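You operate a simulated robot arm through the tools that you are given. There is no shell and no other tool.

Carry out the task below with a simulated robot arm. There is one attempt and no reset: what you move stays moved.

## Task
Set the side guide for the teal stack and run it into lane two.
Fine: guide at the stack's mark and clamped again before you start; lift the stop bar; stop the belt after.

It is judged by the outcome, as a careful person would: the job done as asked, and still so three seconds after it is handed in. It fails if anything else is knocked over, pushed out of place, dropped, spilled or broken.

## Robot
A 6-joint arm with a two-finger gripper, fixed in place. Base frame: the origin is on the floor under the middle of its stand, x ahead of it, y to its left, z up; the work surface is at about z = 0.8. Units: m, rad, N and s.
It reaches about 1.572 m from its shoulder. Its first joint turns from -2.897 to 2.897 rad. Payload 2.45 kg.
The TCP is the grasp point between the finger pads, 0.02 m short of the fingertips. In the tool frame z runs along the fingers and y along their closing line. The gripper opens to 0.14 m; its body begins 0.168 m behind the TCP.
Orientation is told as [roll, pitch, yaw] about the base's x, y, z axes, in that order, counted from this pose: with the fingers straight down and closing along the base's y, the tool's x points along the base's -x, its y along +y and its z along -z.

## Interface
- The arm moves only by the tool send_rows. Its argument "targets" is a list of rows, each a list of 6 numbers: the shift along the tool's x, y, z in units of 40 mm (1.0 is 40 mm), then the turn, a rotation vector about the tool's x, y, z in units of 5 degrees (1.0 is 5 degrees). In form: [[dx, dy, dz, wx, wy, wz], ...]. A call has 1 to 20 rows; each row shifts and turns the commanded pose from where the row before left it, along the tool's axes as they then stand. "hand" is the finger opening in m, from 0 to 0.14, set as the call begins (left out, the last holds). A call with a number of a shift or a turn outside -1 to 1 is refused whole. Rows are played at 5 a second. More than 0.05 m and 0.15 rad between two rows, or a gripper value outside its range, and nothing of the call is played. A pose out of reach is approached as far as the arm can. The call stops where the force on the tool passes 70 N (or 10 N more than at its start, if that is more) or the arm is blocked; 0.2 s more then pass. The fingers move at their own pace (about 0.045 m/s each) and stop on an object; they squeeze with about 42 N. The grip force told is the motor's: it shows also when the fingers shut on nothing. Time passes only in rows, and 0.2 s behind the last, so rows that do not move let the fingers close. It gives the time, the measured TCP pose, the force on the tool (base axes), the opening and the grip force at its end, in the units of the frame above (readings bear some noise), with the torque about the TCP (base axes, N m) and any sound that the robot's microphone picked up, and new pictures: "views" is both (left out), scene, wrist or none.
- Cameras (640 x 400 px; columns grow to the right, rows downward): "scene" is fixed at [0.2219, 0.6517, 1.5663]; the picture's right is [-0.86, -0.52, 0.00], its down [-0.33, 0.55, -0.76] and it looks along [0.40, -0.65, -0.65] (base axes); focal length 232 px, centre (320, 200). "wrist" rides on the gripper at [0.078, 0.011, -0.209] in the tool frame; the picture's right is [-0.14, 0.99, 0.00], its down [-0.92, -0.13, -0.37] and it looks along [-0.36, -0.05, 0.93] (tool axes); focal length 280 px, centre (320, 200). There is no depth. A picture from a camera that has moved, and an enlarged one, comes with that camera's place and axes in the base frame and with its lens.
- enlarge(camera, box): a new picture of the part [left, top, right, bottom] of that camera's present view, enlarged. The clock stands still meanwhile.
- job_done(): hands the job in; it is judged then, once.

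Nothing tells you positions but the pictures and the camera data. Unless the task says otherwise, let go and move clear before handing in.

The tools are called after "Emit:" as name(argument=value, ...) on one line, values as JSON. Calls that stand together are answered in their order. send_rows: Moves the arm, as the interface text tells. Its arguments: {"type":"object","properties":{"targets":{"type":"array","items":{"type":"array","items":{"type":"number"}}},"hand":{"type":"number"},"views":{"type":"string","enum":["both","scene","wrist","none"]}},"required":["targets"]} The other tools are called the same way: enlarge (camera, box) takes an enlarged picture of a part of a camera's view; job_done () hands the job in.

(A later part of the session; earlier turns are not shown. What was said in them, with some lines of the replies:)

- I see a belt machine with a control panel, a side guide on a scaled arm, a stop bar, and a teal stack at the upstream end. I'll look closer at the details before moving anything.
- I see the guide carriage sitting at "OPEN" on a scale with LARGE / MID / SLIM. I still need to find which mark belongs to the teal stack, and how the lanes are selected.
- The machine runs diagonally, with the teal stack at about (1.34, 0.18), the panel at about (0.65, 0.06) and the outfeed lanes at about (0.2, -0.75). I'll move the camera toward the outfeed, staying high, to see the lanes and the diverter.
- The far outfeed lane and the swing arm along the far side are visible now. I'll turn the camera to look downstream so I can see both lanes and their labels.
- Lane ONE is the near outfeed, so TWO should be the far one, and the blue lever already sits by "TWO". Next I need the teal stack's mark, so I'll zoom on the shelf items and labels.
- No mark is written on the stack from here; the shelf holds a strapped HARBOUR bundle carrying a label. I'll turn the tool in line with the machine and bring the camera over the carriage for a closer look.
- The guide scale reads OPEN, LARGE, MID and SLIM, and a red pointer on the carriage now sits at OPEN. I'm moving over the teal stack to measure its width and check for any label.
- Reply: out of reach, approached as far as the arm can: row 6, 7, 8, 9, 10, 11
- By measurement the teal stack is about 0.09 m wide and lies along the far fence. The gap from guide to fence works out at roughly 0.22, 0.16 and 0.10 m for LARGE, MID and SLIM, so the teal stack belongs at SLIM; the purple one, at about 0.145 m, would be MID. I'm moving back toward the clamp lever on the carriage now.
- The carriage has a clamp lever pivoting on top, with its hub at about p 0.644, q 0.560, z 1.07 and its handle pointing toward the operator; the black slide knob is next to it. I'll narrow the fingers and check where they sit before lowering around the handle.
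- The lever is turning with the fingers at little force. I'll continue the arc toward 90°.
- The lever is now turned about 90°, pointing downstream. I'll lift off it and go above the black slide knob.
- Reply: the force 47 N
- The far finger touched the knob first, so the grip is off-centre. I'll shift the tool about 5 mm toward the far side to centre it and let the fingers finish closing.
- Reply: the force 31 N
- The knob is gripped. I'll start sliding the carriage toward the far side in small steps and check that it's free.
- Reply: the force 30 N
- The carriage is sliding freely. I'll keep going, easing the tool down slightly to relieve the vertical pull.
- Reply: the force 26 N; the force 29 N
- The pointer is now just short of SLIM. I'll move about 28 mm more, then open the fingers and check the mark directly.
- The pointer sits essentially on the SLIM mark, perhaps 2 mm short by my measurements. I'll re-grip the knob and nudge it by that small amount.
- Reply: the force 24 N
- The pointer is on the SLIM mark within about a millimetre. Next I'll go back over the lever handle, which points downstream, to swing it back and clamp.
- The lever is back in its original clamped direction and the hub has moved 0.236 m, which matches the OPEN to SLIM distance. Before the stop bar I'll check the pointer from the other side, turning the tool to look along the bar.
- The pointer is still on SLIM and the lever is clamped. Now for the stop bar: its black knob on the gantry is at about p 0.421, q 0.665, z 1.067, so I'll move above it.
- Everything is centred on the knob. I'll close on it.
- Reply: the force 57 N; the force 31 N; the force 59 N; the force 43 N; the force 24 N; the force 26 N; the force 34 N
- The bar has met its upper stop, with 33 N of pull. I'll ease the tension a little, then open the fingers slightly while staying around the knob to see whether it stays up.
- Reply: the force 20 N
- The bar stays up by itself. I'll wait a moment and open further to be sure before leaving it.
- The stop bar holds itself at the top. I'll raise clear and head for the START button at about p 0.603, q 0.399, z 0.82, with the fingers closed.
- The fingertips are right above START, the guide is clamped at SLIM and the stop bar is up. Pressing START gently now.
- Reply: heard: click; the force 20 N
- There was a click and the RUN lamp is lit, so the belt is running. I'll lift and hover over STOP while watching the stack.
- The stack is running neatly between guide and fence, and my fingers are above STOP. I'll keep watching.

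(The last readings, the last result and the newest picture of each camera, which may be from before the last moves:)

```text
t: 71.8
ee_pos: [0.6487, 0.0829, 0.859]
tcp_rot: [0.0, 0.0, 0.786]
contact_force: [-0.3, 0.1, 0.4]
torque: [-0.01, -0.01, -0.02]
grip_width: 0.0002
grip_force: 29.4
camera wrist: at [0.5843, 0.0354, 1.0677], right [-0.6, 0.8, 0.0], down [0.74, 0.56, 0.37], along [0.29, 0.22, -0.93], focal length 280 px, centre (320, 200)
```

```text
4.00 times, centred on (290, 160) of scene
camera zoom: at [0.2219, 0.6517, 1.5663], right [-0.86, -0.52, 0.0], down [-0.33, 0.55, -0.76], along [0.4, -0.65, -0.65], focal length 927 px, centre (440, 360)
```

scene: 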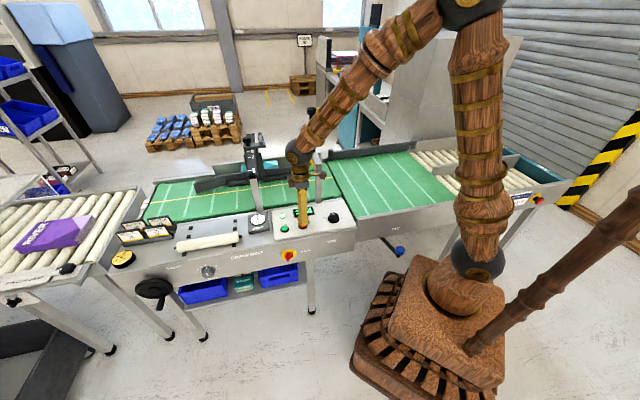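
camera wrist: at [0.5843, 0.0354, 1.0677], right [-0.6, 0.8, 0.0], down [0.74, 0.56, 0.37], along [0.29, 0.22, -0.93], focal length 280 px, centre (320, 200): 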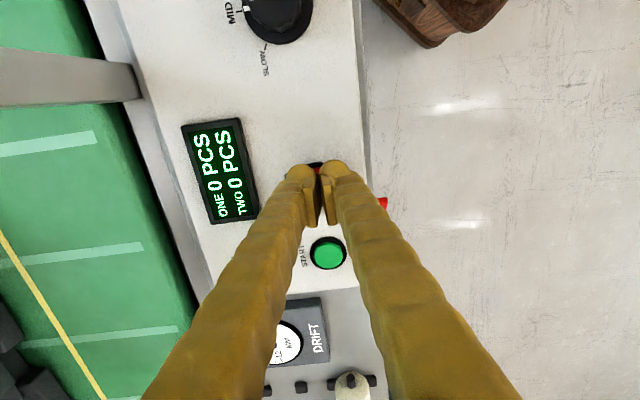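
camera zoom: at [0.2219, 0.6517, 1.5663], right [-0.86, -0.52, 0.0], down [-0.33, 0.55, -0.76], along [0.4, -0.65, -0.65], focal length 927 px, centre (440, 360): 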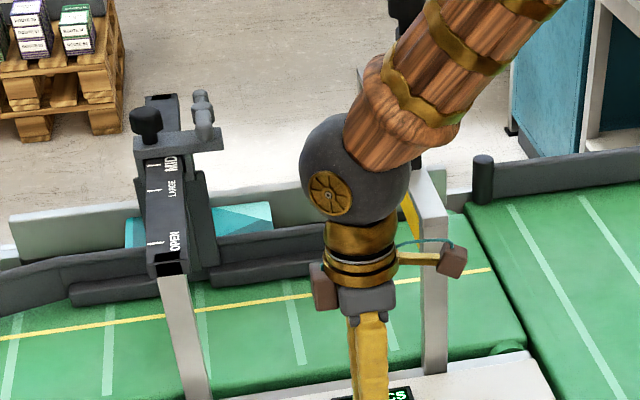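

Emit:
send_rows(targets=[[0, 0, 0, 0, 0, 0], [0, 0, 0, 0, 0, 0], [0, 0, 0, 0, 0, 0], [0, 0, 0, 0, 0, 0], [0, 0, 0, 0, 0, 0], [0, 0, 0, 0, 0, 0], [0, 0, 0, 0, 0, 0]], views="scene")

Emit:
enlarge(camera="scene", box=[270, 120, 430, 220])

```text
t: 73.4
ee_pos: [0.6486, 0.082, 0.8603]
tcp_rot: [0.0, 0.002, 0.784]
contact_force: [0.1, 0.1, 0.1]
torque: [-0.01, -0.01, -0.02]
grip_width: 0.0003
grip_force: 29.5
```

scene: 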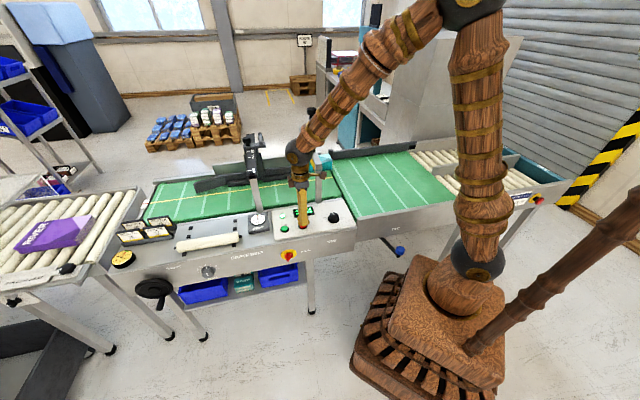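

```text
4.00 times, centred on (350, 170) of scene
camera zoom: at [0.2219, 0.6517, 1.5663], right [-0.86, -0.52, 0.0], down [-0.33, 0.55, -0.76], along [0.4, -0.65, -0.65], focal length 927 px, centre (200, 320)
```

zoom: 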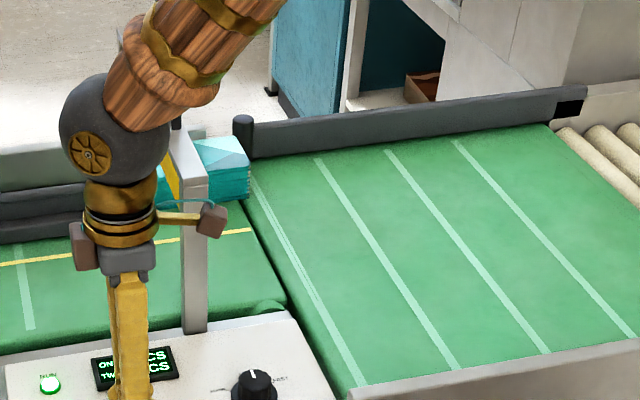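

Emit:
send_rows(targets=[[0, 0, 0, 0, 0, 0], [0, 0, 0, 0, 0, 0]], views="scene")

Emit:
enlarge(camera="scene", box=[300, 130, 396, 190])

```text
t: 74.0
ee_pos: [0.6483, 0.0831, 0.86]
tcp_rot: [0.0, 0.0, 0.786]
contact_force: [0.2, -1.1, -0.6]
torque: [-0.01, 0.04, 0.01]
grip_width: 0.0
grip_force: 29.4
```

scene: 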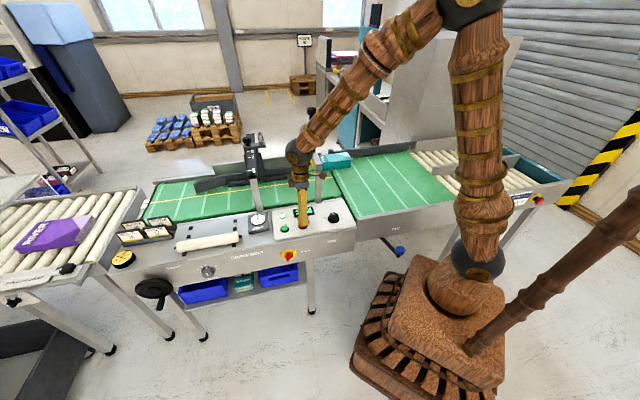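

```text
6.67 times, centred on (348, 160) of scene
camera zoom: at [0.2219, 0.6517, 1.5663], right [-0.86, -0.52, 0.0], down [-0.33, 0.55, -0.76], along [0.4, -0.65, -0.65], focal length 1544 px, centre (133, 467)
```

zoom: 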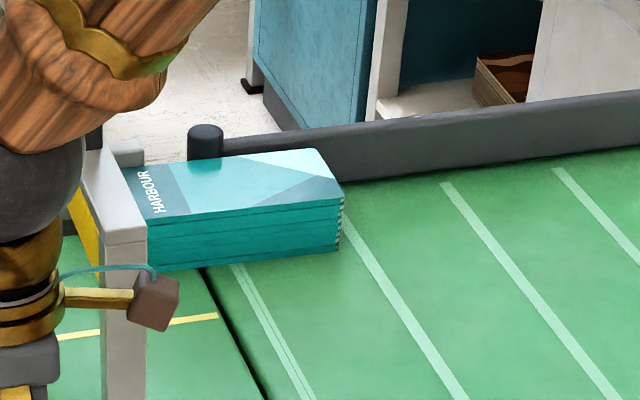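

The stack passed onto the second belt and is following the far side straight toward lane two.

Emit:
send_rows(targets=[[0, 0, 0, 0, 0, 0], [0, 0, 0, 0, 0, 0], [0, 0, 0, 0, 0, 0], [0, 0, 0, 0, 0, 0], [0, 0, 0, 0, 0, 0], [0, 0, 0, 0, 0, 0]], views="scene")

Emit:
enlarge(camera="scene", box=[340, 120, 500, 220])

```text
t: 75.4
ee_pos: [0.6483, 0.0836, 0.8594]
tcp_rot: [0.002, 0.001, 0.787]
contact_force: [-0.5, 0.0, -0.8]
torque: [0.01, -0.03, 0.02]
grip_width: 0.0
grip_force: 30.0
```

scene: 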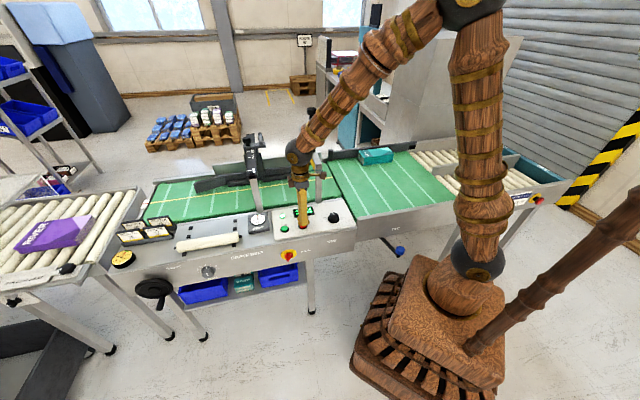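

```text
4.00 times, centred on (420, 170) of scene
camera zoom: at [0.2219, 0.6517, 1.5663], right [-0.86, -0.52, 0.0], down [-0.33, 0.55, -0.76], along [0.4, -0.65, -0.65], focal length 927 px, centre (-80, 320)
```

zoom: 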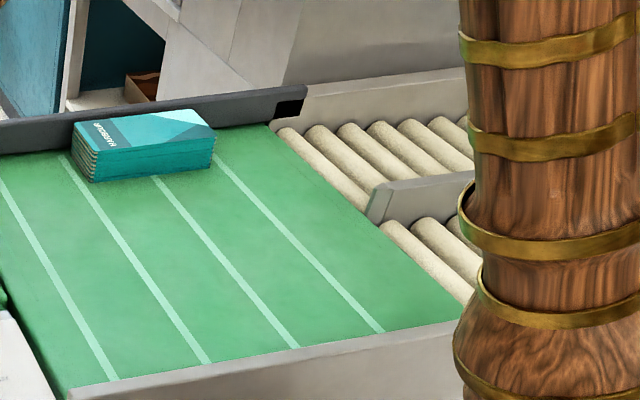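

Emit:
send_rows(targets=[[0, 0, 0, 0, 0, 0], [0, 0, 0, 0, 0, 0], [0, 0, 0, 0, 0, 0], [0, 0, 0, 0, 0, 0], [0, 0, 0, 0, 0, 0]], views="both")

Emit:
enlarge(camera="scene", box=[370, 120, 530, 220])

```text
t: 76.6
ee_pos: [0.6483, 0.0831, 0.8594]
tcp_rot: [-0.001, 0.001, 0.786]
contact_force: [-0.2, -0.1, -0.4]
torque: [0.01, 0.02, -0.01]
grip_width: 0.0
grip_force: 28.9
camera wrist: at [0.5843, 0.0354, 1.0677], right [-0.6, 0.8, 0.0], down [0.74, 0.56, 0.37], along [0.29, 0.22, -0.93], focal length 280 px, centre (320, 200)
```

scene: 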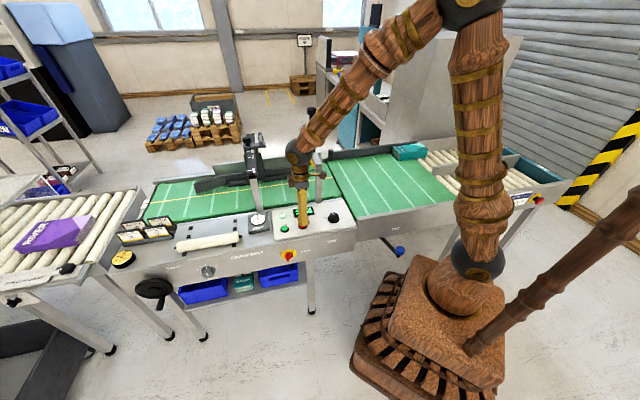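
wrist: 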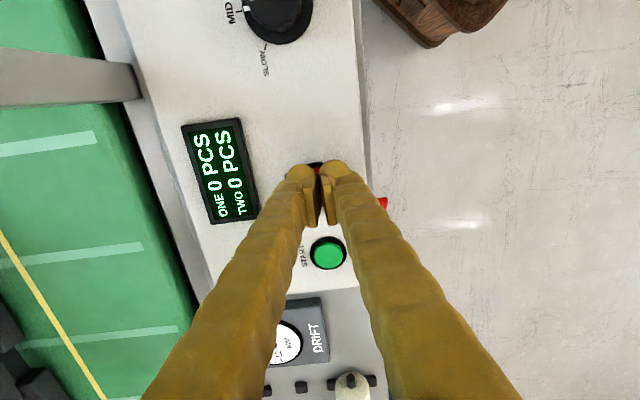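

```text
4.00 times, centred on (450, 170) of scene
camera zoom: at [0.2219, 0.6517, 1.5663], right [-0.86, -0.52, 0.0], down [-0.33, 0.55, -0.76], along [0.4, -0.65, -0.65], focal length 927 px, centre (-200, 320)
```

zoom: 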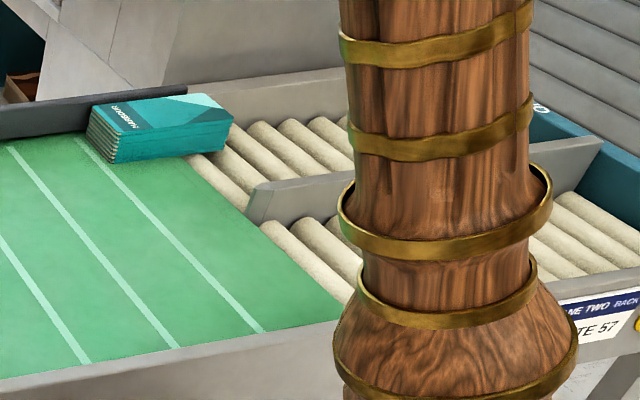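

Emit:
send_rows(targets=[[0, 0, 0, 0, 0, 0], [0, 0, 0, 0, 0, 0], [0, 0, 0, 0, 0, 0], [0, 0, 0, 0, 0, 0], [0, 0, 0, 0, 0, 0]], views="both")

Emit:
enlarge(camera="scene", box=[370, 120, 530, 220])

```text
t: 77.8
ee_pos: [0.6494, 0.0814, 0.8575]
tcp_rot: [0.0, 0.001, 0.785]
contact_force: [-0.1, 0.0, 0.5]
torque: [0.04, 0.0, -0.03]
grip_width: 0.0002
grip_force: 29.4
camera wrist: at [0.5843, 0.0354, 1.0677], right [-0.6, 0.8, 0.0], down [0.74, 0.56, 0.37], along [0.29, 0.22, -0.93], focal length 280 px, centre (320, 200)
```

scene: 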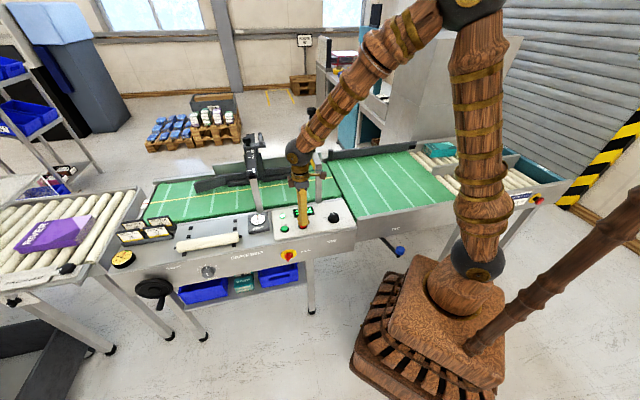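
wrist: 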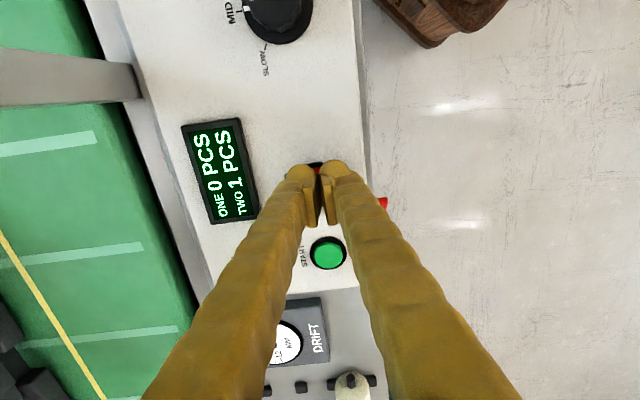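

```text
4.00 times, centred on (450, 170) of scene
camera zoom: at [0.2219, 0.6517, 1.5663], right [-0.86, -0.52, 0.0], down [-0.33, 0.55, -0.76], along [0.4, -0.65, -0.65], focal length 927 px, centre (-200, 320)
```

zoom: 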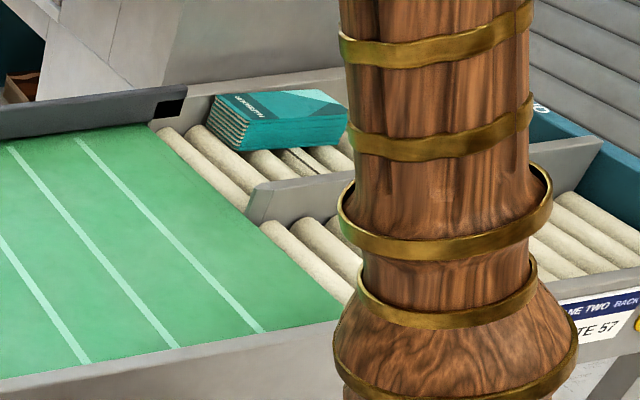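

The display shows TWO 1 PCS and the stack is fully inside lane two. Pressing STOP now.

Emit:
send_rows(targets=[[0, 0, 0.35, 0, 0, 0], [0, 0, 0.15, 0, 0, 0], [0, 0, 0.1, 0, 0, 0]], views="both")

```text
t: 78.6
ee_pos: [0.6492, 0.0824, 0.8354]
tcp_rot: [-0.002, -0.001, 0.785]
contact_force: [-6.4, -9.1, 29.8]
torque: [-0.14, 0.1, 0.0]
grip_width: 0.006
grip_force: 29.4
heard: click
camera wrist: at [0.585, 0.0357, 1.0437], right [-0.6, 0.8, 0.0], down [0.74, 0.56, 0.37], along [0.3, 0.22, -0.93], focal length 280 px, centre (320, 200)
```

scene: 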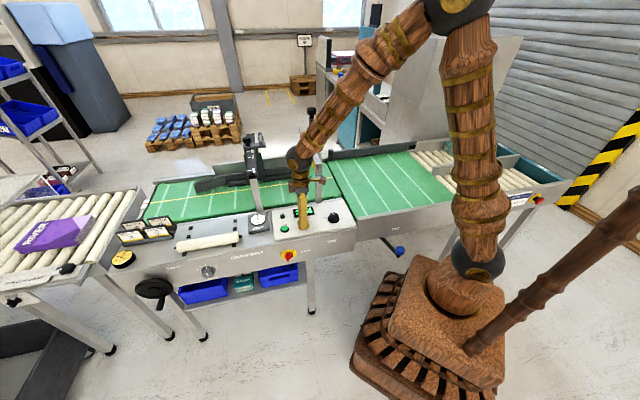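
wrist: 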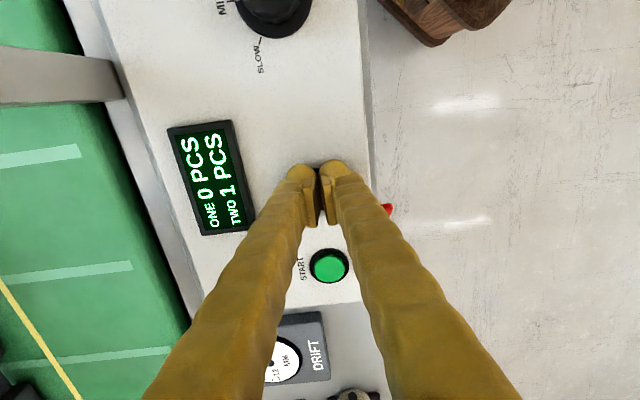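

A click was heard. I'll lift clear and check that the RUN lamp is out and where the stack rests.

Emit:
send_rows(targets=[[0, 0, -0.8, 0, 0, 0], [0, 0, -1, 0, 0, 0], [0, 0, -1, 0, 0, 0], [0, 0, -1, 0, 0, 0], [0, 0, -1, 0, 0, 0], [0, 0, -1, 0, 0, 0], [0, 0, -1, 0, 0, 0], [0, 0, -1, 0, 0, 0]], views="both")

Emit:
enlarge(camera="scene", box=[370, 120, 530, 220])

Emit:
enlarge(camera="scene", box=[220, 130, 380, 230])

```text
t: 80.4
ee_pos: [0.6485, 0.0818, 1.1479]
tcp_rot: [0.002, 0.0, 0.786]
contact_force: [-0.5, 1.0, 0.0]
torque: [0.02, 0.01, 0.0]
grip_width: 0.0
grip_force: 29.5
camera wrist: at [0.5835, 0.0343, 1.3566], right [-0.6, 0.8, 0.0], down [0.74, 0.56, 0.37], along [0.29, 0.22, -0.93], focal length 280 px, centre (320, 200)
```

scene: 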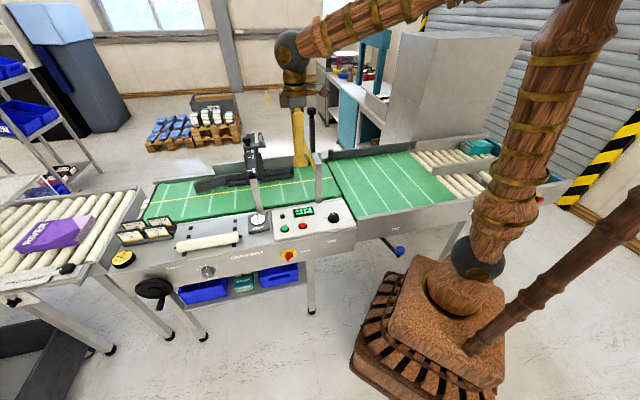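
wrist: 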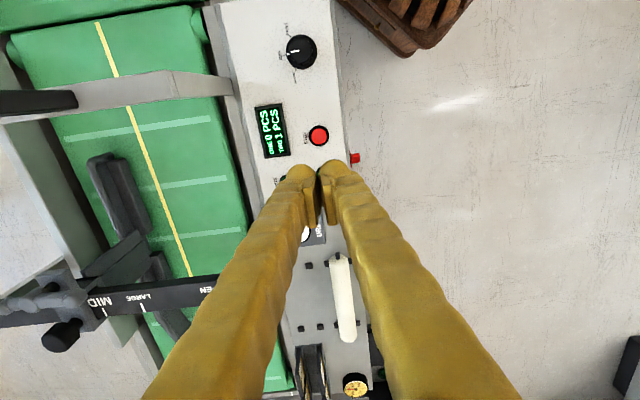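

```text
4.00 times, centred on (450, 170) of scene
camera zoom: at [0.2219, 0.6517, 1.5663], right [-0.86, -0.52, 0.0], down [-0.33, 0.55, -0.76], along [0.4, -0.65, -0.65], focal length 927 px, centre (-200, 320)
```

zoom: 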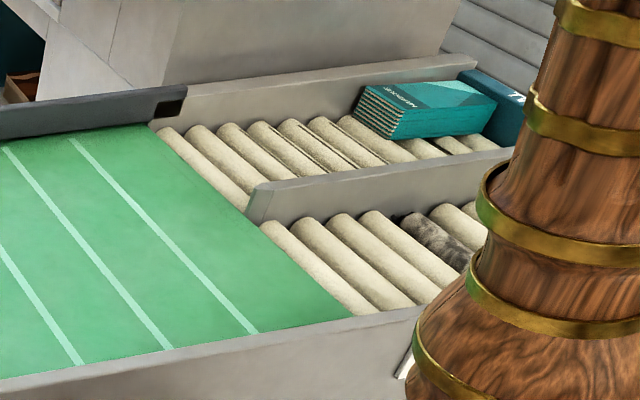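

```text
4.00 times, centred on (300, 180) of scene
camera zoom: at [0.2219, 0.6517, 1.5663], right [-0.86, -0.52, 0.0], down [-0.33, 0.55, -0.76], along [0.4, -0.65, -0.65], focal length 927 px, centre (400, 280)
```

zoom: 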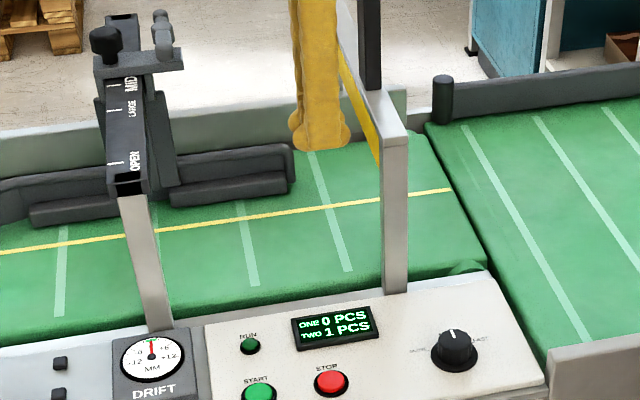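

The RUN lamp is out, and the stack has rolled to the end stop of lane two. I'll move a bit further clear and confirm that everything is settled.

Emit:
send_rows(targets=[[0, 0, -1, 0, 0, 0], [0, 0, -1, 0, 0, 0], [0, 0, -1, 0, 0, 0], [0, 0, -1, 0, 0, 0], [0, 0, 0, 0, 0, 0], [0, 0, 0, 0, 0, 0], [0, 0, 0, 0, 0, 0], [0, 0, 0, 0, 0, 0]], hand=0.08, views="both")

Emit:
enlarge(camera="scene", box=[430, 120, 526, 180])

Emit:
enlarge(camera="scene", box=[220, 110, 380, 210])

Emit:
enlarge(camera="wrist", box=[0, 120, 240, 270])

```text
t: 82.2
ee_pos: [0.6472, 0.0836, 1.3088]
tcp_rot: [0.0, -0.001, 0.786]
contact_force: [-0.2, 0.6, 0.1]
torque: [-0.03, 0.0, -0.03]
grip_width: 0.08
grip_force: 0.0
camera wrist: at [0.5833, 0.0363, 1.5177], right [-0.6, 0.8, 0.0], down [0.74, 0.56, 0.37], along [0.29, 0.22, -0.93], focal length 280 px, centre (320, 200)
```

scene: 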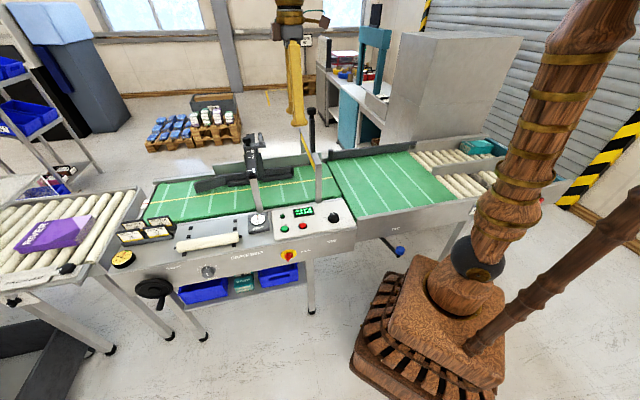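
wrist: 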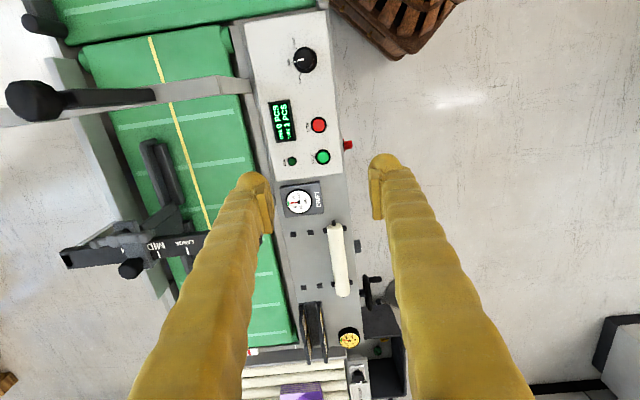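

```text
6.67 times, centred on (478, 150) of scene
camera zoom: at [0.2219, 0.6517, 1.5663], right [-0.86, -0.52, 0.0], down [-0.33, 0.55, -0.76], along [0.4, -0.65, -0.65], focal length 1544 px, centre (-733, 533)
```

zoom: 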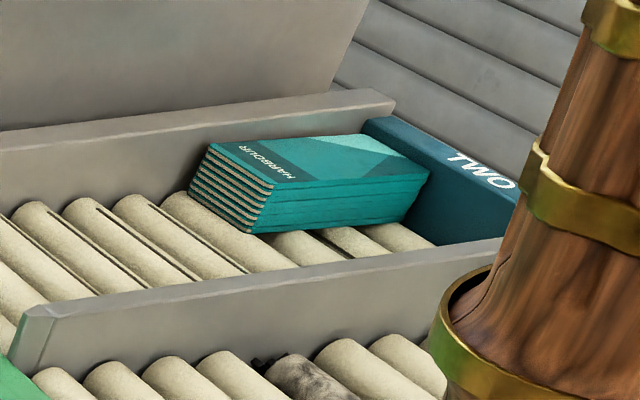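

```text
4.00 times, centred on (300, 160) of scene
camera zoom: at [0.2219, 0.6517, 1.5663], right [-0.86, -0.52, 0.0], down [-0.33, 0.55, -0.76], along [0.4, -0.65, -0.65], focal length 927 px, centre (400, 360)
```

zoom: 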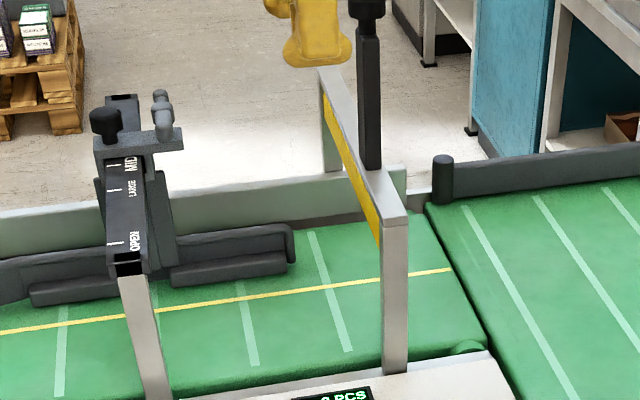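

```text
2.67 times, centred on (120, 195) of wrist
camera zoom: at [0.5833, 0.0363, 1.5177], right [-0.6, 0.8, 0.0], down [0.74, 0.56, 0.37], along [0.29, 0.22, -0.93], focal length 748 px, centre (853, 213)
```

zoom: 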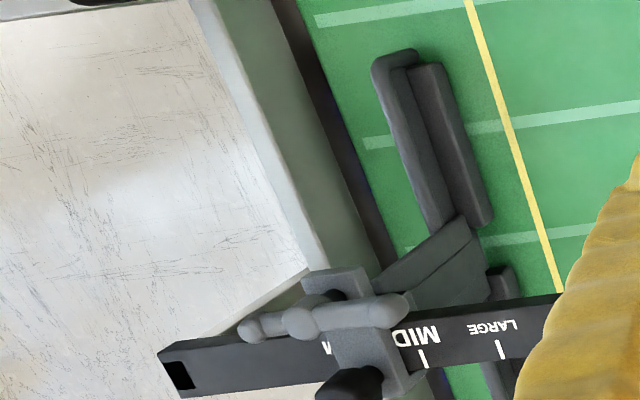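

The teal stack rests at the end stop of the lane marked TWO, and the counter reads ONE 0, TWO 1. The RUN lamp is out, the belt stands still, and the stop bar is holding up. The guide is at SLIM with its lever clamped, and the arm is clear, so I'm handing in.

Emit:
job_done()

```text
The job is handed in.
```

The teal stack is in lane two, resting against the end stop. The counter reads ONE 0, TWO 1.

- **Guide:** I set it to SLIM and clamped the lever again before starting. Nothing I could see names the stack's mark, so I chose it by size. The stack is about 0.09 m wide, and SLIM leaves a gap of about 0.10 m to the far fence. By my measurement the pointer is within 1–2 mm of the mark.
- **Stop bar:** I lifted it to its upper stop, and it stays up on its own.
- **Belt:** I ran it at the MID speed already set and pressed STOP once the stack was in the lane. The RUN lamp is out.
- **Lane setting:** The lane lever was already at TWO, so I left it alone.

Nothing else was knocked over or moved that I could see, and the arm is clear of the machine.
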